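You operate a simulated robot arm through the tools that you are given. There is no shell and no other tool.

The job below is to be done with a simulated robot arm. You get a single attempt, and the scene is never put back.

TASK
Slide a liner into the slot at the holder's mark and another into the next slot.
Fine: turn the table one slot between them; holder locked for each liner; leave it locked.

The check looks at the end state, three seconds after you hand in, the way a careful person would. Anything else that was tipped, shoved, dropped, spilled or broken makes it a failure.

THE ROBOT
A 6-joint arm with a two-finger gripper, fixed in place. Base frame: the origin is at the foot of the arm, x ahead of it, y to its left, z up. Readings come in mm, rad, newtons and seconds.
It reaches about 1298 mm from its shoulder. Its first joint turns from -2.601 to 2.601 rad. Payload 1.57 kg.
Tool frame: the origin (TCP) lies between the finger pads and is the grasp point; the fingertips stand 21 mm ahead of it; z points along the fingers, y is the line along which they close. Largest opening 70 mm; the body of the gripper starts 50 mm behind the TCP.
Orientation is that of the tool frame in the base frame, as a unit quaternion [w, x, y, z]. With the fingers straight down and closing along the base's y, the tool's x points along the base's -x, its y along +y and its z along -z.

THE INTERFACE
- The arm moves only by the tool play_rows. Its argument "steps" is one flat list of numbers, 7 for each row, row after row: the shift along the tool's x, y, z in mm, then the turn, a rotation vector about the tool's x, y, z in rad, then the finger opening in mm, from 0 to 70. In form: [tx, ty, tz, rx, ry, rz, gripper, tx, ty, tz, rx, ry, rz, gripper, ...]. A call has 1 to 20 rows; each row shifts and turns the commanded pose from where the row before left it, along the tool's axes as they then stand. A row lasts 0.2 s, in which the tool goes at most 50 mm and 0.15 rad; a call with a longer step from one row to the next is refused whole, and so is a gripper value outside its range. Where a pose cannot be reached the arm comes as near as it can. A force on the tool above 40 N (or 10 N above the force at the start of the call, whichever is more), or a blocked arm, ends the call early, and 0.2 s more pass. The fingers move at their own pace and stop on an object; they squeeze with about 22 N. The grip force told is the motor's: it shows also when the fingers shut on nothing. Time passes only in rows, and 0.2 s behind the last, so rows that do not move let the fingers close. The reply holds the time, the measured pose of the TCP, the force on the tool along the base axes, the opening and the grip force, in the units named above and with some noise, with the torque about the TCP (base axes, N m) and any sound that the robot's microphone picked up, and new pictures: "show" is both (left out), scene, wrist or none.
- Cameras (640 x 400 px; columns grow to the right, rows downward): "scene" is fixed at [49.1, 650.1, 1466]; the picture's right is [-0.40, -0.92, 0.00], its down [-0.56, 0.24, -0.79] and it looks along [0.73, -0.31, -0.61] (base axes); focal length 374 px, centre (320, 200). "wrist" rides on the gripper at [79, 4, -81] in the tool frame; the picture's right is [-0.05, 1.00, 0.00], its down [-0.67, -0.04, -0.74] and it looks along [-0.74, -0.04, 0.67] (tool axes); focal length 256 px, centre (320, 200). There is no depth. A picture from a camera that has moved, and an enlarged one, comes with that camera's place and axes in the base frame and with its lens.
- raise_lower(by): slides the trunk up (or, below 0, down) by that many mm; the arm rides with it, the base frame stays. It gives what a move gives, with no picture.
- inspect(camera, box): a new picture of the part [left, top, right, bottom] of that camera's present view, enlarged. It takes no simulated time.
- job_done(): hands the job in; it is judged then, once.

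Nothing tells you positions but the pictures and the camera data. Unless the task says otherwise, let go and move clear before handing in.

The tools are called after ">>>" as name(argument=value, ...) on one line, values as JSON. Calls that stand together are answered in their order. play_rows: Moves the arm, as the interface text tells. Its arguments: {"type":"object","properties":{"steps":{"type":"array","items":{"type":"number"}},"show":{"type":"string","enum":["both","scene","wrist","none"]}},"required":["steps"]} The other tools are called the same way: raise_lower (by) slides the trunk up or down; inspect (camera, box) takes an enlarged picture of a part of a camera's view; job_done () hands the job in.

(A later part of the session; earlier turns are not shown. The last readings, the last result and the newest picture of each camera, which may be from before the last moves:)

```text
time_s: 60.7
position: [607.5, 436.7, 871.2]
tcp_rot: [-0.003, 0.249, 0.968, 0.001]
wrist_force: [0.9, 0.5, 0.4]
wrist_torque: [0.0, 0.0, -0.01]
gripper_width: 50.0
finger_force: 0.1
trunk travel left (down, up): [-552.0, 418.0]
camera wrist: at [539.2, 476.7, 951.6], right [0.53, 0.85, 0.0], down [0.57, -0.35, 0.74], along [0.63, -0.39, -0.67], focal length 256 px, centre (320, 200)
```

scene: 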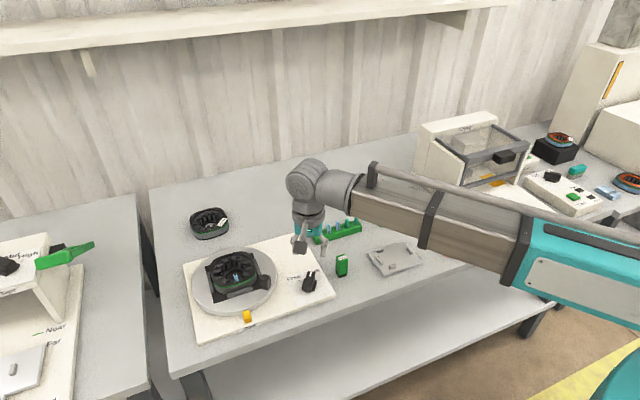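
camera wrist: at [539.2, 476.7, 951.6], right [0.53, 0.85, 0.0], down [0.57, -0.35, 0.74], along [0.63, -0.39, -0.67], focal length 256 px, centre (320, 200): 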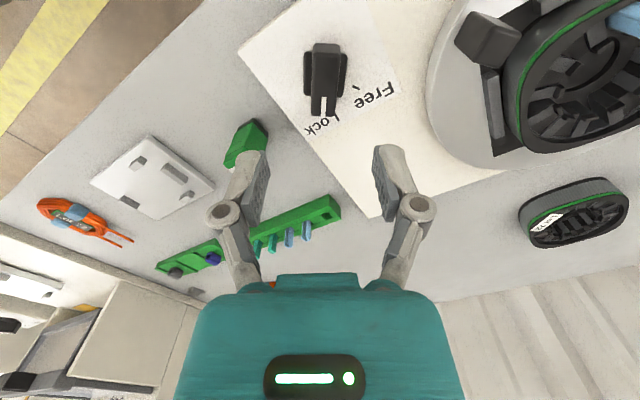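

>>> inspect(camera="wrist", box=[270, 25, 414, 140])

>>> inspect(camera="wrist", box=[290, 30, 370, 130])

>>> inspect(camera="wrist", box=[430, 0, 640, 160])

>>> inspect(camera="scene", box=[190, 240, 300, 309])

```text
3.48 times, centred on (342, 82) of wrist
camera zoom: at [539.2, 476.7, 951.6], right [0.53, 0.85, 0.0], down [0.57, -0.35, 0.74], along [0.63, -0.39, -0.67], focal length 890 px, centre (244, 609)
```

zoom: 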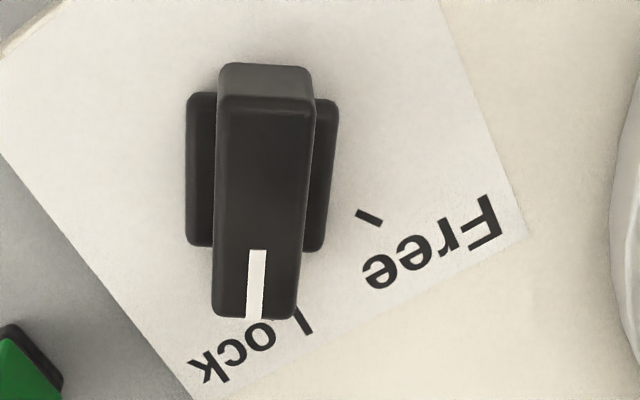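

```text
4.00 times, centred on (330, 80) of wrist
camera zoom: at [539.2, 476.7, 951.6], right [0.53, 0.85, 0.0], down [0.57, -0.35, 0.74], along [0.63, -0.39, -0.67], focal length 1024 px, centre (280, 680)
```

zoom: 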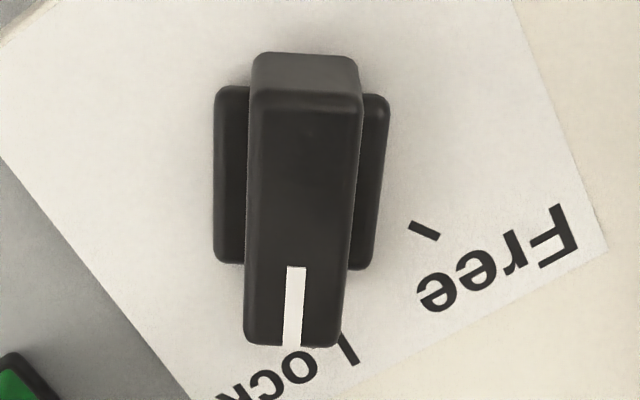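

```text
2.50 times, centred on (535, 80) of wrist
camera zoom: at [539.2, 476.7, 951.6], right [0.53, 0.85, 0.0], down [0.57, -0.35, 0.74], along [0.63, -0.39, -0.67], focal length 640 px, centre (-218, 500)
```

zoom: 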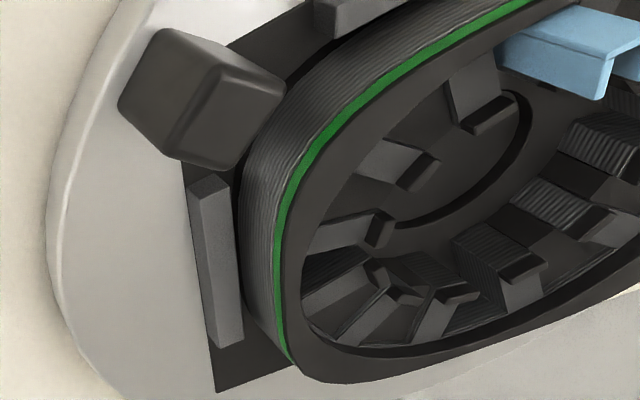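

```text
5.80 times, centred on (245, 274) of scene
camera zoom: at [49.1, 650.1, 1466.0], right [-0.4, -0.92, 0.0], down [-0.56, 0.24, -0.79], along [0.73, -0.31, -0.61], focal length 2165 px, centre (755, -232)
```

zoom: 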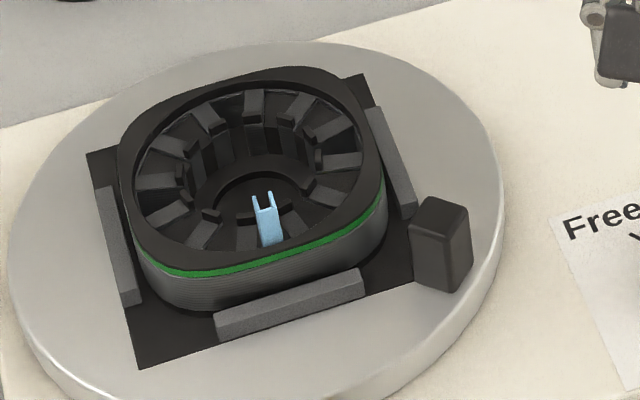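

The knob handle points at −35° (exactly on the Lock tick), so Free should be +35°. I'll align yaw to the handle, centre over it, and lower to just above its top (z ≈ 764) for a final check.

>>> play_rows(steps=[0, 0, 0, 0, 0, 0.1073, 44, -2.7, 2.2, 0, 0, 0, 0, 44, 0, 0, 0, 0, 0, 0, 44], show="none")

>>> raise_lower(by=-74)

>>> inspect(camera="wrist", box=[0, 0, 640, 400])

>>> inspect(camera="wrist", box=[240, 80, 400, 180])

>>> inspect(camera="scene", box=[270, 235, 350, 300])

```text
time_s: 61.5
position: [611.0, 437.4, 871.1]
tcp_rot: [-0.002, 0.301, 0.954, -0.001]
wrist_force: [-0.6, -0.8, 0.9]
wrist_torque: [0.0, 0.01, 0.02]
gripper_width: 44.0
finger_force: 0.0
trunk travel left (down, up): [-552.0, 418.0]
```

```text
time_s: 62.6
position: [610.3, 435.5, 797.0]
tcp_rot: [-0.002, 0.302, 0.953, 0.0]
wrist_force: [-0.1, 0.3, 0.1]
wrist_torque: [0.01, 0.0, 0.02]
gripper_width: 44.0
finger_force: 0.0
trunk travel left (down, up): [-478.0, 492.0]
```

```text
1.00 times, centred on (320, 200) of wrist (not enlarged: the box is as wide or as high as the picture)
camera zoom: at [547.6, 483.5, 877.6], right [0.62, 0.79, 0.0], down [0.53, -0.41, 0.74], along [0.58, -0.46, -0.67], focal length 256 px, centre (320, 200)
```

zoom: 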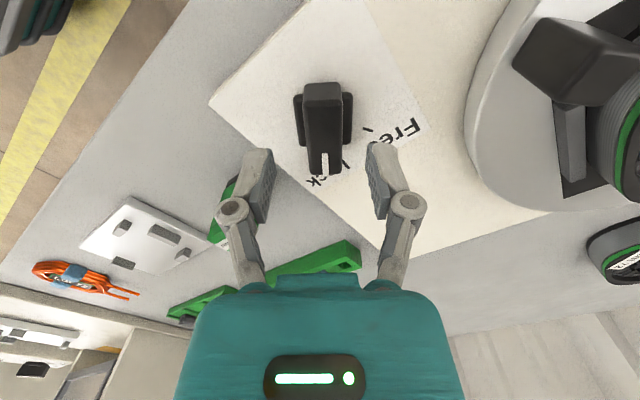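

```text
4.00 times, centred on (320, 130) of wrist
camera zoom: at [547.6, 483.5, 877.6], right [0.62, 0.79, 0.0], down [0.53, -0.41, 0.74], along [0.58, -0.46, -0.67], focal length 1024 px, centre (320, 480)
```

zoom: 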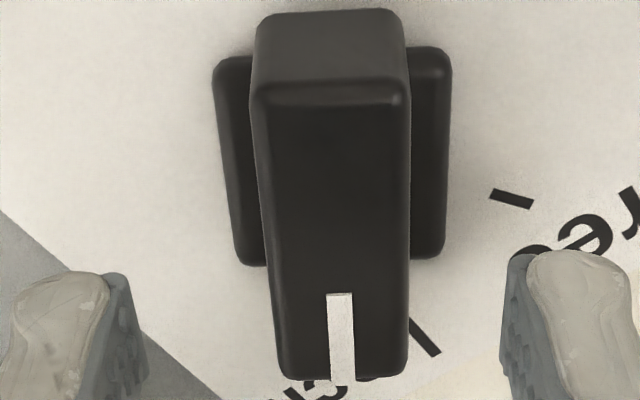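

```text
6.15 times, centred on (310, 268) of scene
camera zoom: at [49.1, 650.1, 1466.0], right [-0.4, -0.92, 0.0], down [-0.56, 0.24, -0.79], along [0.73, -0.31, -0.61], focal length 2298 px, centre (382, -215)
```

zoom: 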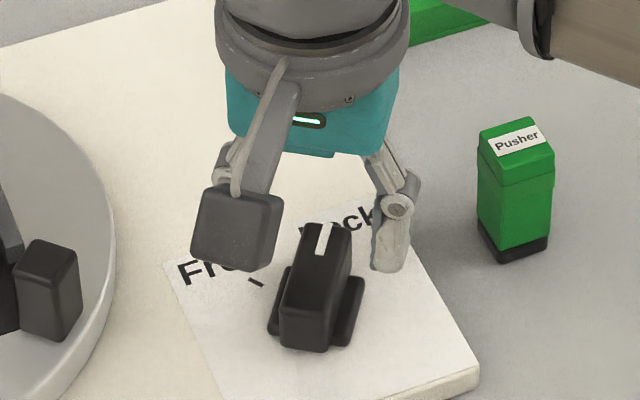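

The knob is parallel with the tool, ~2.3 mm off laterally. I'll correct that, lower, and grip the handle.

>>> play_rows(steps=[0, 2.3, 0, 0, 0, 0, 44, 0, 0, 0, 0, 0, 0, 44], show="none")

>>> raise_lower(by=-24)

>>> inspect(camera="wrist", box=[240, 100, 400, 200])

>>> inspect(camera="scene", box=[270, 235, 350, 300])

```text
time_s: 63.2
position: [612.5, 437.7, 796.3]
tcp_rot: [-0.002, 0.302, 0.953, 0.001]
wrist_force: [0.0, 1.1, -0.2]
wrist_torque: [0.0, 0.01, 0.01]
gripper_width: 44.1
finger_force: 0.1
trunk travel left (down, up): [-478.0, 492.0]
```

```text
time_s: 63.9
position: [612.1, 438.0, 773.7]
tcp_rot: [-0.002, 0.302, 0.953, 0.0]
wrist_force: [-0.2, -0.2, 0.0]
wrist_torque: [0.02, -0.01, -0.02]
gripper_width: 44.0
finger_force: 0.2
trunk travel left (down, up): [-454.0, 516.0]
```

```text
4.00 times, centred on (320, 150) of wrist
camera zoom: at [549.1, 485.0, 853.6], right [0.62, 0.79, 0.0], down [0.53, -0.41, 0.74], along [0.58, -0.46, -0.67], focal length 1024 px, centre (320, 400)
```

zoom: 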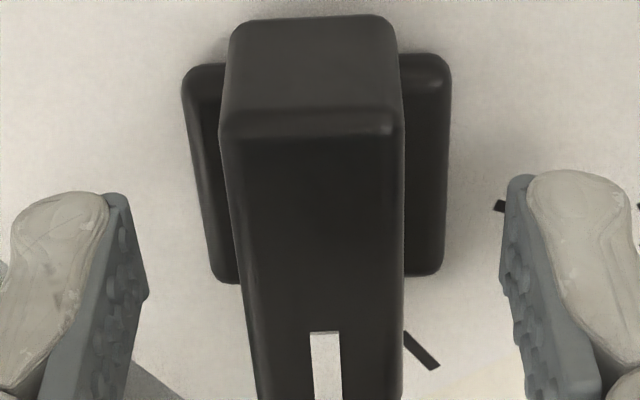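

```text
6.15 times, centred on (310, 268) of scene
camera zoom: at [49.1, 650.1, 1466.0], right [-0.4, -0.92, 0.0], down [-0.56, 0.24, -0.79], along [0.73, -0.31, -0.61], focal length 2298 px, centre (382, -215)
```

zoom: 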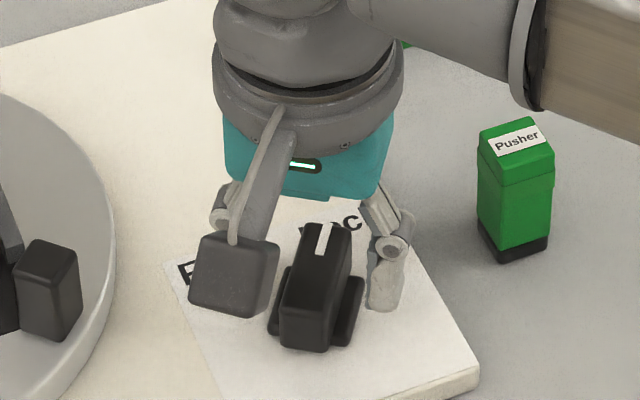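

Well centred. Closing on the knob.

>>> play_rows(steps=[0, 0, 0, 0, 0, 0, 28, 0, 0, 0, 0, 0, 0, 20, 0, 0, 0, 0, 0, 0, 14, 0, 0, 0, 0, 0, 0, 14], show="none")

>>> inspect(camera="wrist", box=[240, 100, 400, 200])

```text
time_s: 64.9
position: [611.0, 437.5, 773.7]
tcp_rot: [-0.003, 0.302, 0.953, 0.0]
wrist_force: [0.5, -0.7, -0.7]
wrist_torque: [-0.03, 0.01, 0.01]
gripper_width: 20.2
finger_force: 32.2
trunk travel left (down, up): [-454.0, 516.0]
```

```text
4.00 times, centred on (320, 150) of wrist
camera zoom: at [549.1, 485.0, 853.6], right [0.62, 0.79, 0.0], down [0.53, -0.41, 0.74], along [0.58, -0.46, -0.67], focal length 1024 px, centre (320, 400)
```

zoom: 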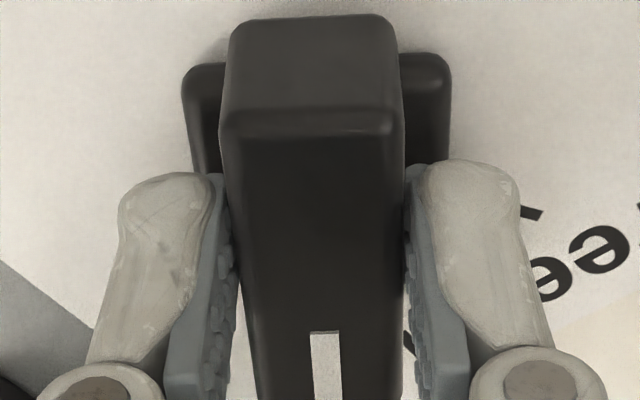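

Grip is good with little side force. Turning the knob toward Free (counter-clockwise), first a small step to check.

>>> play_rows(steps=[0, 0, 0, 0, 0, -0.08, 14, 0, 0, 0, 0, 0, -0.08, 14, 0, 0, 0, 0, 0, -0.08, 14], show="none")

```text
time_s: 65.7
position: [613.1, 435.1, 774.0]
tcp_rot: [-0.002, 0.185, 0.983, -0.001]
wrist_force: [-2.5, -5.5, -3.7]
wrist_torque: [-0.04, -0.17, -0.01]
gripper_width: 20.0
finger_force: 31.8
trunk travel left (down, up): [-454.0, 516.0]
```

Knob is turning freely with small side force. I'll nudge sideways slightly to relieve it and continue.

>>> play_rows(steps=[0, -0.5, 0, 0, 0, -0.08, 14, 0, 0, 0, 0, 0, -0.08, 14, 0, 0, 0, 0, 0, -0.08, 14, 0, 0, 0, 0, 0, -0.08, 14], show="none")

```text
time_s: 66.7
position: [612.3, 435.7, 772.8]
tcp_rot: [-0.003, 0.027, 1.0, 0.0]
wrist_force: [-8.3, -16.8, -12.0]
wrist_torque: [-0.33, -0.61, -0.07]
gripper_width: 19.7
finger_force: 32.1
trunk travel left (down, up): [-454.0, 516.0]
```

Forces are growing; I'll look before continuing.

>>> inspect(camera="wrist", box=[240, 90, 400, 190])

>>> inspect(camera="scene", box=[270, 235, 350, 300])

>>> inspect(camera="wrist", box=[0, 0, 640, 400])

```text
4.00 times, centred on (320, 140) of wrist
camera zoom: at [532.0, 442.5, 853.7], right [0.1, 0.99, 0.0], down [0.67, -0.07, 0.74], along [0.74, -0.08, -0.67], focal length 1024 px, centre (320, 440)
```

zoom: 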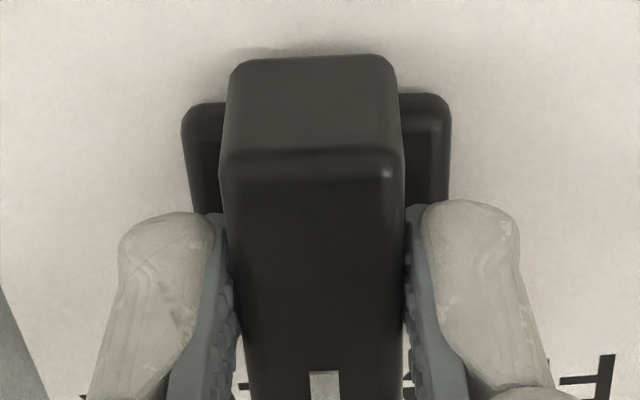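

```text
6.15 times, centred on (310, 268) of scene
camera zoom: at [49.1, 650.1, 1466.0], right [-0.4, -0.92, 0.0], down [-0.56, 0.24, -0.79], along [0.73, -0.31, -0.61], focal length 2298 px, centre (382, -215)
```

zoom: 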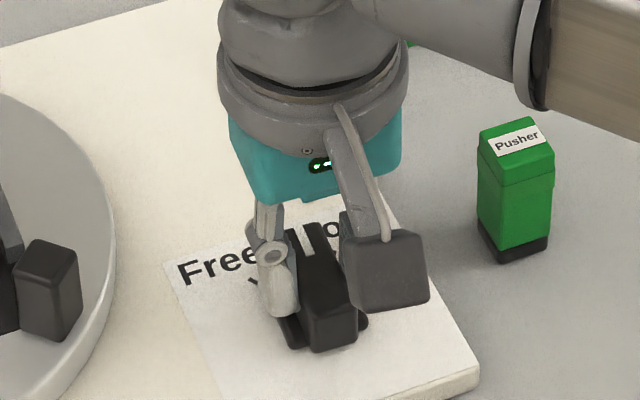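

```text
1.00 times, centred on (320, 200) of wrist (not enlarged: the box is as wide or as high as the picture)
camera zoom: at [532.0, 442.5, 853.7], right [0.1, 0.99, 0.0], down [0.67, -0.07, 0.74], along [0.74, -0.08, -0.67], focal length 256 px, centre (320, 200)
```

zoom: 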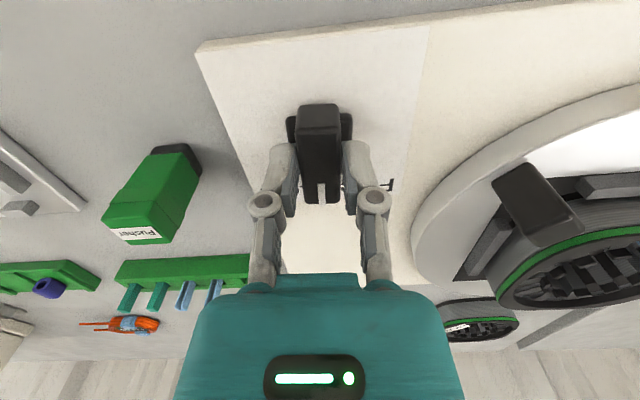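

The knob follows; its axis is ~4 mm ahead of where I gripped along the bar. I'll first relieve the side force, then continue turning about the true axis.

>>> play_rows(steps=[0.2, -0.8, 0, 0, 0, 0, 14, 0.2, -0.8, 0, 0, 0, 0, 14], show="none")

```text
time_s: 67.3
position: [612.2, 434.7, 773.1]
tcp_rot: [-0.003, 0.026, 1.0, 0.002]
wrist_force: [-4.1, -12.2, -7.6]
wrist_torque: [-0.26, 0.48, -0.04]
gripper_width: 20.1
finger_force: 32.6
trunk travel left (down, up): [-454.0, 516.0]
```

>>> play_rows(steps=[0.4, -1.0, 0, 0, 0, 0, 14, 0.4, -1.0, 0, 0, 0, 0, 14], show="none")

```text
time_s: 67.9
position: [611.1, 434.9, 774.1]
tcp_rot: [0.001, 0.026, 1.0, 0.003]
wrist_force: [9.4, 10.0, 9.0]
wrist_torque: [0.26, 0.63, 0.01]
gripper_width: 20.1
finger_force: 32.1
trunk travel left (down, up): [-454.0, 516.0]
```

Overshot slightly; the side stiffness is ~11 N/mm. Backing off half and continuing to turn about the refined axis (≈5.8 mm ahead of the TCP along the bar).

>>> play_rows(steps=[-0.5, 0.9, 0, 0, 0, 0, 14, -0.02, -0.48, 0, 0, 0, -0.083, 14, -0.02, -0.48, 0, 0, 0, -0.083, 14], show="none")

```text
time_s: 68.7
position: [612.4, 434.6, 774.0]
tcp_rot: [0.0, -0.058, 0.998, 0.002]
wrist_force: [10.6, 20.3, 16.1]
wrist_torque: [0.46, -0.36, 0.08]
gripper_width: 19.9
finger_force: 31.9
trunk travel left (down, up): [-454.0, 516.0]
```

>>> play_rows(steps=[-0.9, 1.4, 0, 0, 0, 0, 14, 0, 0, 0, 0, 0, 0, 14], show="none")

```text
time_s: 69.3
position: [611.2, 435.3, 773.4]
tcp_rot: [-0.002, -0.057, 0.998, 0.001]
wrist_force: [6.6, 10.6, 9.9]
wrist_torque: [0.29, -0.91, 0.07]
gripper_width: 20.0
finger_force: 31.6
trunk travel left (down, up): [-454.0, 516.0]
```

>>> play_rows(steps=[-0.3, 0.8, 0, 0, 0, 0, 14, -0.01, -0.36, 0, 0, 0, -0.08, 14, -0.01, -0.36, 0, 0, 0, -0.08, 14], show="none")

```text
time_s: 70.1
position: [611.5, 434.3, 772.7]
tcp_rot: [-0.003, -0.136, 0.991, 0.002]
wrist_force: [3.4, 4.9, 4.6]
wrist_torque: [0.03, -0.34, 0.03]
gripper_width: 20.1
finger_force: 32.2
trunk travel left (down, up): [-454.0, 516.0]
```

Forces are small now. Continuing to the Free mark.

>>> play_rows(steps=[-0.01, -0.35, 0, 0, 0, -0.085, 14, -0.01, -0.35, 0, 0, 0, -0.085, 14, -0.01, -0.35, 0, 0, 0, -0.085, 14], show="none")

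>>> inspect(camera="wrist", box=[240, 90, 400, 190])

>>> inspect(camera="scene", box=[270, 235, 350, 300])

```text
time_s: 70.9
position: [612.1, 432.3, 773.6]
tcp_rot: [-0.002, -0.261, 0.965, 0.001]
wrist_force: [2.9, 0.5, 2.1]
wrist_torque: [-0.5, 0.75, 0.07]
gripper_width: 19.9
finger_force: 32.1
trunk travel left (down, up): [-454.0, 516.0]
```

```text
4.00 times, centred on (320, 140) of wrist
camera zoom: at [540.9, 395.6, 853.6], right [-0.46, 0.89, 0.0], down [0.6, 0.31, 0.74], along [0.66, 0.34, -0.67], focal length 1024 px, centre (320, 440)
```

zoom: 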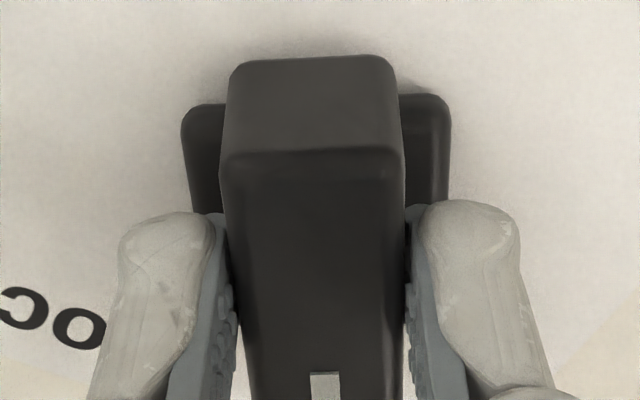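

```text
6.15 times, centred on (310, 268) of scene
camera zoom: at [49.1, 650.1, 1466.0], right [-0.4, -0.92, 0.0], down [-0.56, 0.24, -0.79], along [0.73, -0.31, -0.61], focal length 2298 px, centre (382, -215)
```

zoom: 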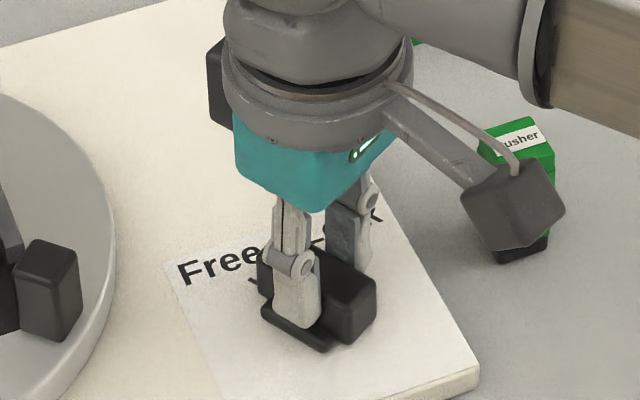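

Nearly at the Free tick; one more small turn.

>>> play_rows(steps=[-0.01, -0.3, 0, 0, 0, -0.07, 14, 0, 0, 0, 0, 0, -0.014, 14], show="none")

```text
time_s: 71.5
position: [611.8, 432.5, 773.7]
tcp_rot: [-0.002, -0.302, 0.953, 0.001]
wrist_force: [-0.8, -2.3, -0.9]
wrist_torque: [-0.62, 0.71, -0.1]
gripper_width: 19.9
finger_force: 32.4
trunk travel left (down, up): [-454.0, 516.0]
```

The knob is now at +35° (Free). Releasing and rising to verify.

>>> play_rows(steps=[0, 0, 0, 0, 0, 0, 26, 0, 0, 0, 0, 0, 0, 40, 0, 0, 0, 0, 0, 0, 44, 0, 0, 0, 0, 0, 0, 44], show="none")

>>> raise_lower(by=74)

>>> inspect(camera="wrist", box=[240, 30, 400, 130])

>>> inspect(camera="scene", box=[190, 235, 350, 335])

```text
time_s: 72.5
position: [612.1, 432.0, 773.0]
tcp_rot: [-0.002, -0.302, 0.953, 0.001]
wrist_force: [-0.8, -0.9, 0.1]
wrist_torque: [-0.02, 0.01, 0.01]
gripper_width: 44.1
finger_force: 0.1
trunk travel left (down, up): [-454.0, 516.0]
```

```text
time_s: 73.6
position: [612.9, 433.6, 847.1]
tcp_rot: [-0.003, -0.301, 0.954, 0.001]
wrist_force: [-0.5, -1.1, -0.1]
wrist_torque: [0.0, -0.02, 0.01]
gripper_width: 44.0
finger_force: 0.1
trunk travel left (down, up): [-528.0, 442.0]
```

```text
4.00 times, centred on (320, 80) of wrist
camera zoom: at [544.6, 389.9, 927.4], right [-0.53, 0.85, 0.0], down [0.57, 0.35, 0.74], along [0.63, 0.4, -0.67], focal length 1024 px, centre (320, 680)
```

zoom: 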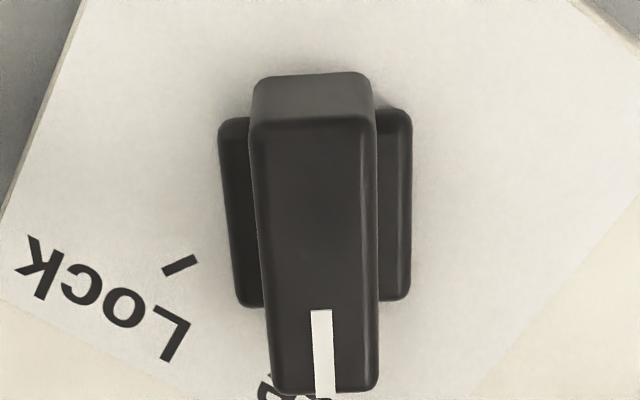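

```text
4.00 times, centred on (270, 285) of scene
camera zoom: at [49.1, 650.1, 1466.0], right [-0.4, -0.92, 0.0], down [-0.56, 0.24, -0.79], along [0.73, -0.31, -0.61], focal length 1494 px, centre (520, -140)
```

zoom: 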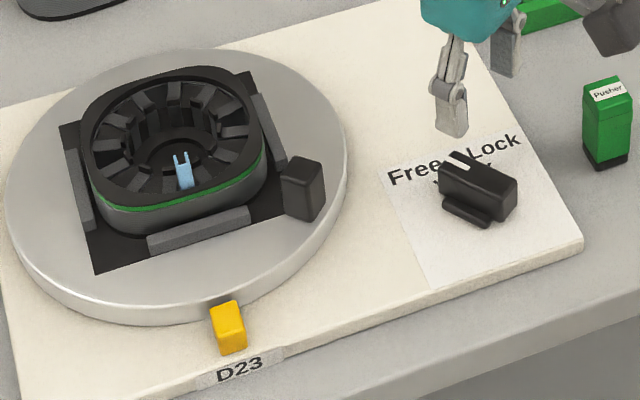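

The knob now reads Free, and liner 1 still stands upright. Next is the turntable handle at about (636, 540), top z ≈ 793. I'll approach it at yaw −45° so the fingers straddle it tangentially.

>>> play_rows(steps=[-27, 24.8, 0, 0, 0, 0, 44, -27, 24.8, 0, 0, 0, 0, 44, -27, 24.8, 0, 0, 0, 0, 44, 0, 0, 0, 0, 0, -0.0875, 44, 0, 0, 0, 0, 0, -0.087, 44, 0, 0, 0, 0, 0, 0, 44], show="wrist")

>>> inspect(camera="wrist", box=[240, 60, 400, 160])

>>> inspect(camera="scene", box=[200, 235, 300, 300])

```text
time_s: 75.0
position: [636.9, 540.7, 846.5]
tcp_rot: [-0.002, -0.383, 0.924, 0.002]
wrist_force: [0.6, 0.3, 0.3]
wrist_torque: [-0.01, 0.02, 0.01]
gripper_width: 43.8
finger_force: 0.0
trunk travel left (down, up): [-528.0, 442.0]
camera wrist: at [577.9, 486.6, 927.4], right [-0.67, 0.74, 0.0], down [0.5, 0.45, 0.74], along [0.55, 0.5, -0.67], focal length 256 px, centre (320, 200)
```

wrist: 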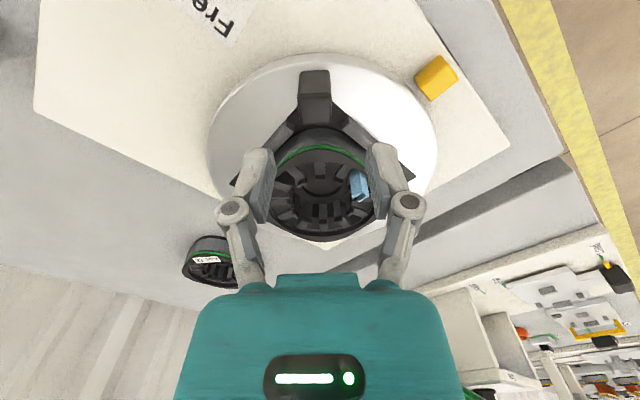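

```text
4.00 times, centred on (320, 110) of wrist
camera zoom: at [577.9, 486.6, 927.4], right [-0.67, 0.74, 0.0], down [0.5, 0.45, 0.74], along [0.55, 0.5, -0.67], focal length 1024 px, centre (320, 560)
```

zoom: 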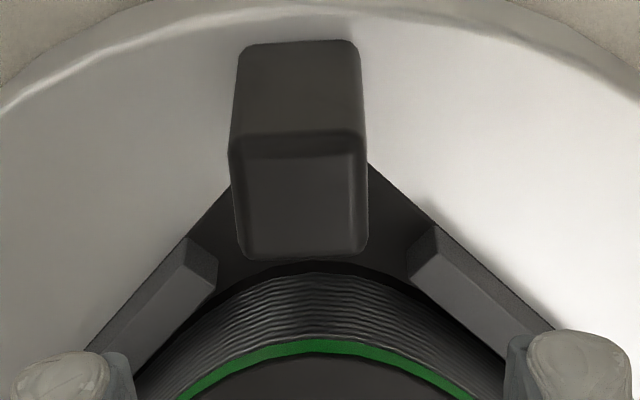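

```text
6.15 times, centred on (250, 268) of scene
camera zoom: at [49.1, 650.1, 1466.0], right [-0.4, -0.92, 0.0], down [-0.56, 0.24, -0.79], along [0.73, -0.31, -0.61], focal length 2298 px, centre (751, -215)
```

zoom: 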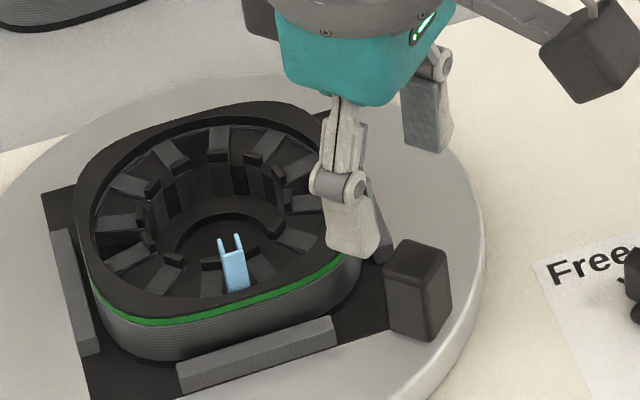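

The handle is between the fingers, ~2.6 mm to one side. Correcting and lowering to grip it.

>>> play_rows(steps=[2.5, -2.6, 0, 0, 0, 0, 44, 0, 0, 0, 0, 0, 0, 44], show="none")

>>> raise_lower(by=-40)

>>> inspect(camera="wrist", box=[240, 90, 400, 190])

>>> inspect(camera="scene", box=[210, 235, 310, 300])

```text
time_s: 75.6
position: [636.5, 536.9, 846.4]
tcp_rot: [-0.002, -0.384, 0.923, 0.002]
wrist_force: [0.0, -0.2, 0.3]
wrist_torque: [0.04, -0.03, -0.03]
gripper_width: 43.7
finger_force: 0.0
trunk travel left (down, up): [-528.0, 442.0]
```

```text
time_s: 76.4
position: [636.6, 536.8, 806.4]
tcp_rot: [-0.002, -0.384, 0.923, 0.002]
wrist_force: [0.0, 0.1, 0.5]
wrist_torque: [0.01, 0.0, -0.03]
gripper_width: 44.2
finger_force: 0.0
trunk travel left (down, up): [-488.0, 482.0]
```

```text
4.00 times, centred on (320, 140) of wrist
camera zoom: at [576.9, 482.5, 887.4], right [-0.67, 0.74, 0.0], down [0.5, 0.45, 0.74], along [0.55, 0.5, -0.67], focal length 1024 px, centre (320, 440)
```

zoom: 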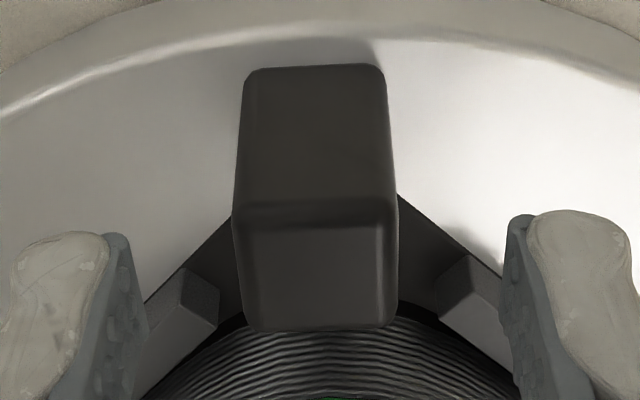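

```text
6.15 times, centred on (260, 268) of scene
camera zoom: at [49.1, 650.1, 1466.0], right [-0.4, -0.92, 0.0], down [-0.56, 0.24, -0.79], along [0.73, -0.31, -0.61], focal length 2298 px, centre (689, -215)
```

zoom: 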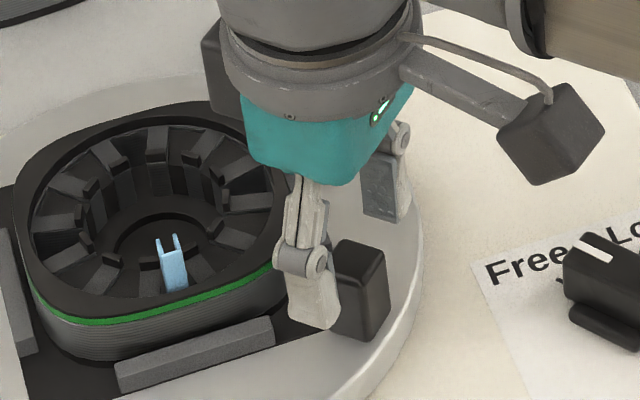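

Handle is centred between the fingers (top z ≈ 792, at exactly 225° around the disk centre). Lowering and gripping.

>>> raise_lower(by=-20)

>>> play_rows(steps=[0, 0, 0, 0, 0, 0, 28, 0, 0, 0, 0, 0, 0, 20, 0, 0, 0, 0, 0, 0, 14, 0, 0, 0, 0, 0, 0, 14], show="none")

>>> inspect(camera="wrist", box=[200, 80, 440, 230])

```text
time_s: 77.1
position: [636.1, 536.0, 787.5]
tcp_rot: [-0.001, -0.384, 0.923, 0.002]
wrist_force: [-0.3, 0.7, 0.5]
wrist_torque: [0.03, 0.03, 0.0]
gripper_width: 44.0
finger_force: 0.0
trunk travel left (down, up): [-468.0, 502.0]
```

```text
time_s: 78.1
position: [636.0, 536.4, 787.3]
tcp_rot: [-0.002, -0.382, 0.924, 0.001]
wrist_force: [1.1, -0.7, 2.1]
wrist_torque: [-0.13, 0.06, -0.1]
gripper_width: 19.8
finger_force: 32.0
trunk travel left (down, up): [-468.0, 502.0]
```

```text
2.67 times, centred on (320, 155) of wrist
camera zoom: at [577.0, 482.5, 867.4], right [-0.67, 0.74, 0.0], down [0.5, 0.45, 0.74], along [0.55, 0.5, -0.67], focal length 683 px, centre (320, 320)
```

zoom: 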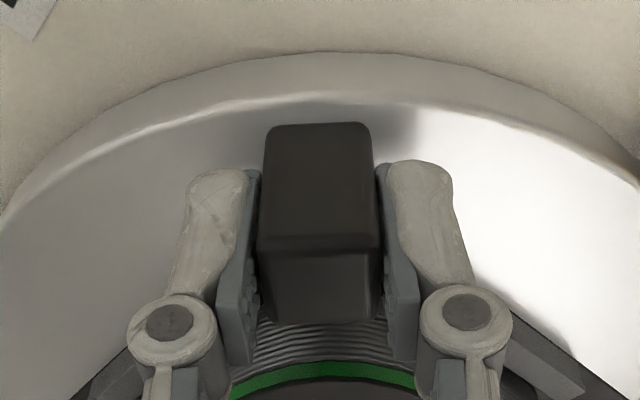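

Gripped. I'll rotate the table counter-clockwise about its centre, starting with 6° to confirm it moves freely.

>>> play_rows(steps=[-0.03, -2.39, 0, 0, 0, -0.0262, 14, -0.03, -2.39, 0, 0, 0, -0.0262, 14, -0.03, -2.39, 0, 0, 0, -0.0262, 14, -0.03, -2.39, 0, 0, 0, -0.0262, 14], show="none")

>>> inspect(camera="scene", box=[190, 235, 310, 335])

```text
time_s: 79.0
position: [637.3, 536.4, 786.6]
tcp_rot: [-0.004, -0.424, 0.906, 0.007]
wrist_force: [-4.9, 6.5, -2.4]
wrist_torque: [0.25, 0.2, -0.53]
gripper_width: 21.3
finger_force: 32.1
trunk travel left (down, up): [-468.0, 502.0]
stopped in row 4: the force on the tool passed its limit at 43 N (the readings are from after the stop); the commanded pose is now the measured one
```

```text
4.00 times, centred on (250, 285) of scene
camera zoom: at [49.1, 650.1, 1466.0], right [-0.4, -0.92, 0.0], down [-0.56, 0.24, -0.79], along [0.73, -0.31, -0.61], focal length 1494 px, centre (600, -140)
```

zoom: 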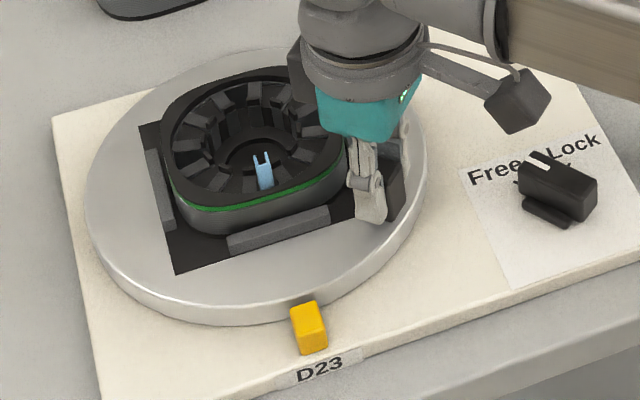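

The table resisted (43 N) and didn't move. I'll check whether the knob is truly at the Free tick.

>>> inspect(camera="scene", box=[290, 258, 346, 293])

>>> inspect(camera="scene", box=[190, 250, 270, 330])

>>> inspect(camera="wrist", box=[0, 0, 640, 400])

```text
11.43 times, centred on (318, 276) of scene
camera zoom: at [49.1, 650.1, 1466.0], right [-0.4, -0.92, 0.0], down [-0.56, 0.24, -0.79], along [0.73, -0.31, -0.61], focal length 4268 px, centre (343, -663)
```

zoom: 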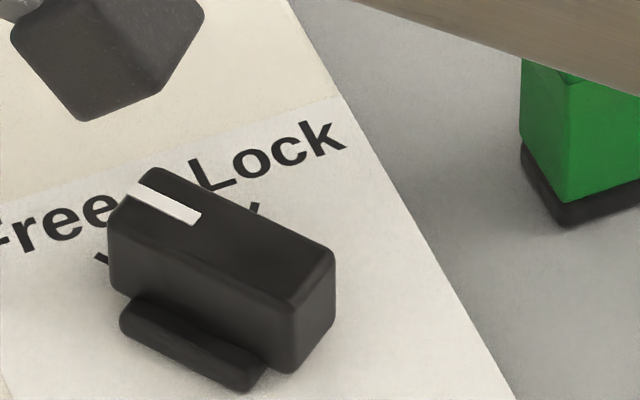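

```text
5.00 times, centred on (230, 290) of scene
camera zoom: at [49.1, 650.1, 1466.0], right [-0.4, -0.92, 0.0], down [-0.56, 0.24, -0.79], along [0.73, -0.31, -0.61], focal length 1867 px, centre (770, -250)
```

zoom: 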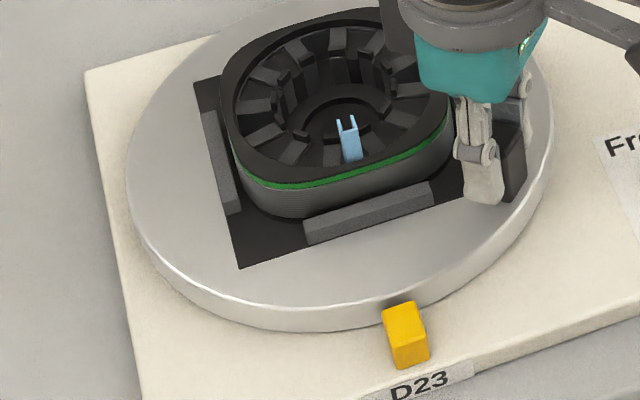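

```text
1.00 times, centred on (320, 200) of wrist (not enlarged: the box is as wide or as high as the picture)
camera zoom: at [583.5, 476.8, 867.2], right [-0.73, 0.68, 0.02], down [0.46, 0.48, 0.74], along [0.5, 0.55, -0.67], focal length 256 px, centre (320, 200)
```

zoom: 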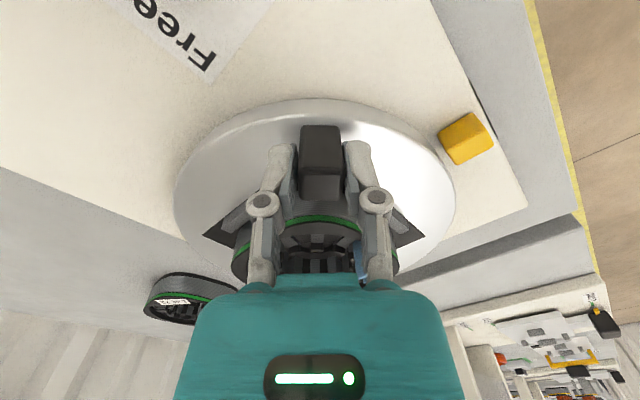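

The knob looks on the Free tick. I'll unwind the twist and gently try the other direction in case the table has an end stop on this side.

>>> play_rows(steps=[0, 0, 0, 0, 0, 0.045, 14, 0, 0, 0, 0, 0, 0.045, 14, 0, 0, 0, 0, 0, 0, 14], show="none")

```text
time_s: 79.8
position: [638.0, 536.7, 787.7]
tcp_rot: [-0.004, -0.383, 0.924, 0.007]
wrist_force: [-12.0, 10.5, -2.9]
wrist_torque: [0.54, -0.08, 0.2]
gripper_width: 20.0
finger_force: 31.9
trunk travel left (down, up): [-468.0, 502.0]
```

>>> play_rows(steps=[0, 1.5, 0, 0, 0, 0, 14, 0, 0, 0, 0, 0, 0, 14], show="none")

>>> inspect(camera="wrist", box=[200, 80, 440, 230])

```text
time_s: 80.4
position: [636.0, 537.3, 786.6]
tcp_rot: [-0.004, -0.382, 0.924, 0.006]
wrist_force: [-7.3, 6.5, -3.2]
wrist_torque: [0.42, -0.21, 0.1]
gripper_width: 20.1
finger_force: 32.0
trunk travel left (down, up): [-468.0, 502.0]
```

```text
2.67 times, centred on (320, 155) of wrist
camera zoom: at [577.7, 481.6, 867.4], right [-0.67, 0.74, 0.01], down [0.51, 0.44, 0.74], along [0.55, 0.5, -0.67], focal length 683 px, centre (320, 320)
```

zoom: 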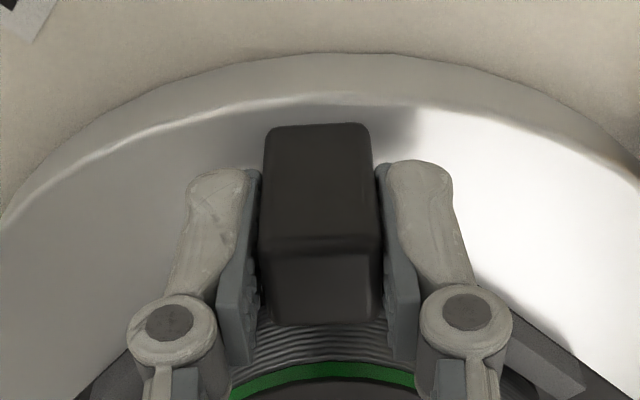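

Now gently trying the clockwise direction.

>>> play_rows(steps=[0, 1.2, 0, 0, 0, 0, 14, -0.03, 1.6, 0, 0, 0, 0.0175, 14, -0.03, 1.6, 0, 0, 0, 0.0175, 14], show="none")

```text
time_s: 81.2
position: [634.6, 539.3, 787.1]
tcp_rot: [-0.004, -0.365, 0.931, 0.006]
wrist_force: [-4.6, -7.3, -6.1]
wrist_torque: [0.19, -0.35, -0.03]
gripper_width: 20.2
finger_force: 32.3
trunk travel left (down, up): [-468.0, 502.0]
```

It's moving with little tangential resistance. Continue a little and check the picture.

>>> play_rows(steps=[0.5, 1.6, 0, 0, 0, 0.0175, 14, -0.03, 1.6, 0, 0, 0, 0.0175, 14], show="none")

>>> inspect(camera="scene", box=[190, 240, 290, 330])

>>> inspect(camera="wrist", box=[200, 80, 440, 230])

```text
time_s: 81.8
position: [632.4, 541.2, 788.5]
tcp_rot: [-0.005, -0.35, 0.937, 0.008]
wrist_force: [-10.0, -10.4, -9.3]
wrist_torque: [0.18, -0.25, 0.09]
gripper_width: 19.9
finger_force: 32.6
trunk travel left (down, up): [-468.0, 502.0]
```

```text
4.44 times, centred on (240, 285) of scene
camera zoom: at [49.1, 650.1, 1466.0], right [-0.4, -0.92, 0.0], down [-0.56, 0.24, -0.79], along [0.73, -0.31, -0.61], focal length 1660 px, centre (676, -178)
```

zoom: 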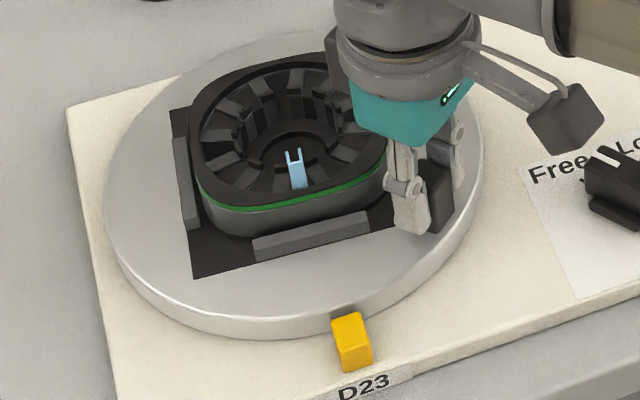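

```text
2.67 times, centred on (320, 155) of wrist
camera zoom: at [570.0, 490.5, 867.6], right [-0.61, 0.79, 0.02], down [0.54, 0.4, 0.74], along [0.58, 0.46, -0.67], focal length 683 px, centre (320, 320)
```

zoom: 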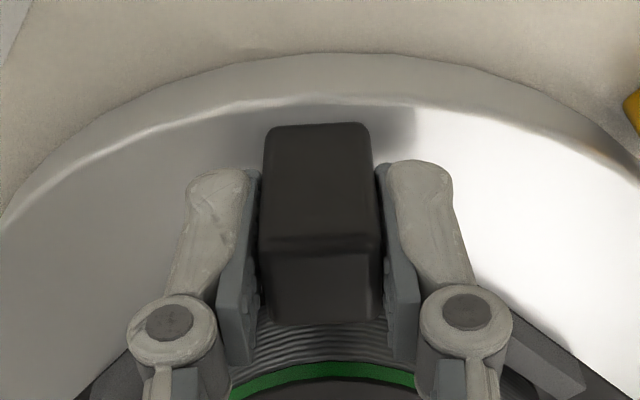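

The table is turning clockwise freely (about 4° so far); the other way is stopped. I'll remove the residual tilt and side load, then continue the clockwise turn.

>>> play_rows(steps=[0.6, 0, 0, 0.018, -0.004, 0, 14, 0, 0, 0, 0, 0, 0, 14], show="none")

```text
time_s: 82.4
position: [632.5, 541.2, 787.3]
tcp_rot: [0.001, -0.349, 0.937, 0.0]
wrist_force: [-6.9, -4.2, -3.2]
wrist_torque: [-0.67, 0.74, 0.13]
gripper_width: 19.8
finger_force: 32.1
trunk travel left (down, up): [-468.0, 502.0]
```

>>> play_rows(steps=[0.4, 2.39, 0, 0, 0, 0.0262, 14, 0, 2.39, 0, 0, 0, 0.0262, 14, 0, 2.39, 0, 0, 0, 0.0262, 14, 0, 2.39, 0, 0, 0, 0.0262, 14], show="none")

```text
time_s: 83.4
position: [627.2, 548.7, 787.0]
tcp_rot: [0.002, -0.3, 0.954, 0.0]
wrist_force: [3.9, -1.3, 3.7]
wrist_torque: [-0.37, 0.29, -0.21]
gripper_width: 20.2
finger_force: 32.3
trunk travel left (down, up): [-468.0, 502.0]
```

>>> play_rows(steps=[-0.03, 2.39, 0, 0, 0, 0.0262, 14, -0.03, 2.39, 0, 0, 0, 0.0262, 14, -0.03, 2.39, 0, 0, 0, 0.0262, 14, -0.03, 2.39, 0, 0, 0, 0.0262, 14, -0.03, 2.39, 0, 0, 0, 0.0262, 14, -0.03, 2.39, 0, 0, 0, 0.0262, 14], show="none")

>>> inspect(camera="scene", box=[190, 240, 290, 330])

```text
time_s: 84.8
position: [618.8, 562.7, 786.6]
tcp_rot: [0.002, -0.224, 0.975, 0.0]
wrist_force: [15.6, 6.9, 11.1]
wrist_torque: [0.13, -0.34, -0.01]
gripper_width: 19.7
finger_force: 31.7
trunk travel left (down, up): [-468.0, 502.0]
```

```text
4.44 times, centred on (240, 285) of scene
camera zoom: at [49.1, 650.1, 1466.0], right [-0.4, -0.92, 0.0], down [-0.56, 0.24, -0.79], along [0.73, -0.31, -0.61], focal length 1660 px, centre (676, -178)
```

zoom: 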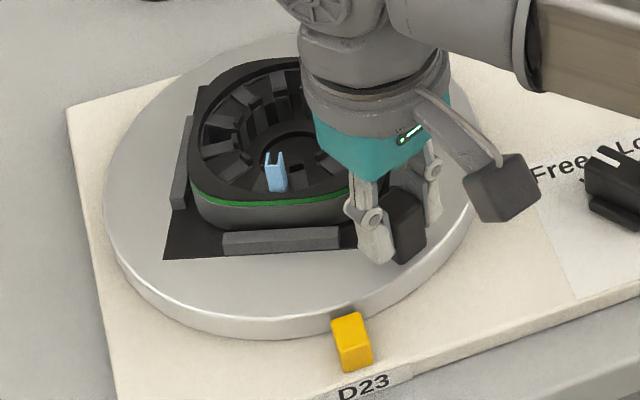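

Only radial load builds up (centre estimate slightly off). Relieving it and continuing with a small inward bias.

>>> play_rows(steps=[-1.2, 0, 0, 0, 0, 0, 14, -0.2, 2.39, 0, 0, 0, 0.0262, 14, -0.2, 2.39, 0, 0, 0, 0.0262, 14, -0.2, 2.39, 0, 0, 0, 0.0262, 14], show="none")

```text
time_s: 85.8
position: [616.2, 567.3, 786.5]
tcp_rot: [0.0, -0.185, 0.983, 0.0]
wrist_force: [-0.7, -3.4, -1.1]
wrist_torque: [0.02, -0.17, -0.21]
gripper_width: 19.8
finger_force: 31.8
trunk travel left (down, up): [-468.0, 502.0]
```

>>> play_rows(steps=[-0.1, 2.5, 0, 0, 0, 0.0275, 14, -0.1, 2.5, 0, 0, 0, 0.0275, 14, -0.1, 2.5, 0, 0, 0, 0.0275, 14], show="wrist")

>>> inspect(camera="scene", box=[190, 240, 290, 330])

```text
time_s: 86.6
position: [613.2, 575.3, 786.4]
tcp_rot: [0.001, -0.145, 0.989, -0.001]
wrist_force: [-2.1, -7.8, -5.9]
wrist_torque: [-0.36, 0.67, -0.63]
gripper_width: 20.3
finger_force: 32.1
trunk travel left (down, up): [-468.0, 502.0]
camera wrist: at [535.3, 555.5, 867.0], right [-0.23, 0.97, 0.0], down [0.65, 0.16, 0.75], along [0.73, 0.17, -0.67], focal length 256 px, centre (320, 200)
```

wrist: 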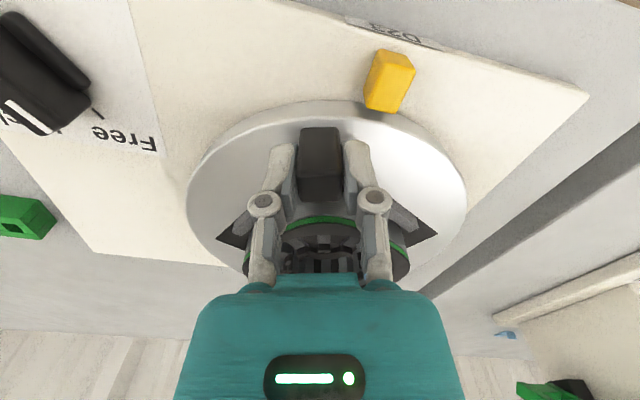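

```text
4.44 times, centred on (240, 285) of scene
camera zoom: at [49.1, 650.1, 1466.0], right [-0.4, -0.92, 0.0], down [-0.56, 0.24, -0.79], along [0.73, -0.31, -0.61], focal length 1660 px, centre (676, -178)
```

zoom: 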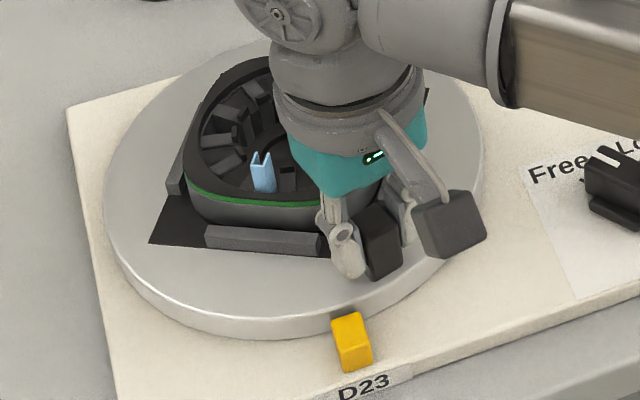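

About 28.7° turned. One last small step toward 30°, then I'll release the handle, rise, and measure slot alignment with the mark.

>>> play_rows(steps=[0, 1.2, 0, 0, 0, 0.014, 14, 0, 1.2, 0, 0, 0, 0.014, 14, 0, 0, 0, 0, 0, 0, 14], show="none")

>>> play_rows(steps=[0, 0, 0, 0, 0, 0, 24, 0, 0, 0, 0, 0, 0, 34, 0, 0, 0, 0, 0, 0, 44, 0, 0, 0, 0, 0, 0, 44], show="none")

>>> raise_lower(by=84)

```text
time_s: 87.4
position: [613.4, 578.6, 787.7]
tcp_rot: [0.001, -0.132, 0.991, -0.001]
wrist_force: [-5.5, -8.0, -8.0]
wrist_torque: [-0.17, 0.4, -0.57]
gripper_width: 19.9
finger_force: 31.9
trunk travel left (down, up): [-468.0, 502.0]
```

```text
time_s: 88.4
position: [614.2, 579.6, 786.9]
tcp_rot: [0.001, -0.131, 0.991, -0.001]
wrist_force: [-0.5, 0.4, 0.1]
wrist_torque: [0.0, -0.03, 0.01]
gripper_width: 44.1
finger_force: 0.1
trunk travel left (down, up): [-468.0, 502.0]
```

```text
time_s: 89.6
position: [613.2, 577.2, 870.9]
tcp_rot: [0.001, -0.131, 0.991, 0.0]
wrist_force: [0.7, -0.3, -0.6]
wrist_torque: [0.02, 0.02, -0.02]
gripper_width: 44.1
finger_force: 0.1
trunk travel left (down, up): [-552.0, 418.0]
```

>>> play_rows(steps=[0, 0, 0, 0, 0, 0.1315, 60, 0, 0, 0, 0, 0, 0.1315, 60, -33.7, 10.8, 0, 0, 0, 0, 60, -33.7, 10.8, 0, 0, 0, 0, 60, 0, 0, 0, 0, 0, 0, 60], show="wrist")

>>> inspect(camera="wrist", box=[220, 20, 420, 145])

>>> inspect(camera="scene", box=[190, 240, 290, 330])

```text
time_s: 90.8
position: [681.5, 597.9, 871.1]
tcp_rot: [0.001, 0.0, 1.0, 0.0]
wrist_force: [-0.2, -0.1, 0.2]
wrist_torque: [-0.02, 0.04, 0.01]
gripper_width: 60.0
finger_force: 0.0
trunk travel left (down, up): [-552.0, 418.0]
camera wrist: at [601.4, 601.4, 950.8], right [0.05, 1.0, 0.0], down [0.66, -0.03, 0.75], along [0.75, -0.04, -0.67], focal length 256 px, centre (320, 200)
```

wrist: 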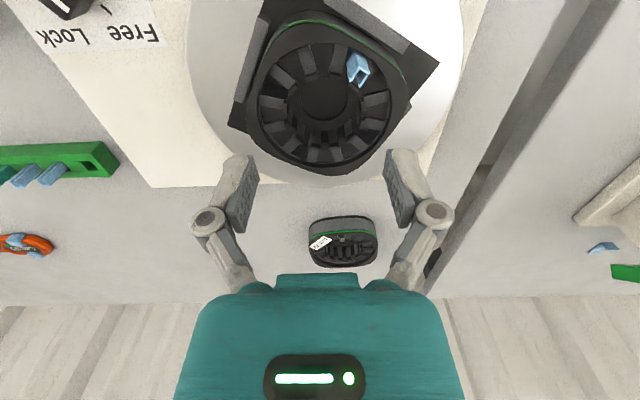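

```text
3.20 times, centred on (320, 82) of wrist
camera zoom: at [601.4, 601.4, 950.8], right [0.05, 1.0, 0.0], down [0.66, -0.03, 0.75], along [0.75, -0.04, -0.67], focal length 819 px, centre (320, 576)
```

zoom: 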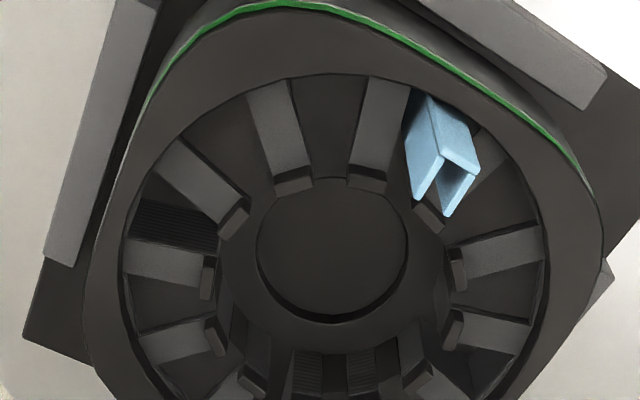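

```text
4.44 times, centred on (240, 285) of scene
camera zoom: at [49.1, 650.1, 1466.0], right [-0.4, -0.92, 0.0], down [-0.56, 0.24, -0.79], along [0.73, -0.31, -0.61], focal length 1660 px, centre (676, -178)
```

zoom: 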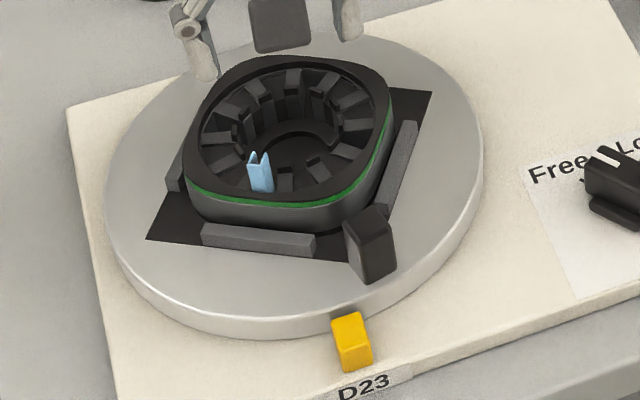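

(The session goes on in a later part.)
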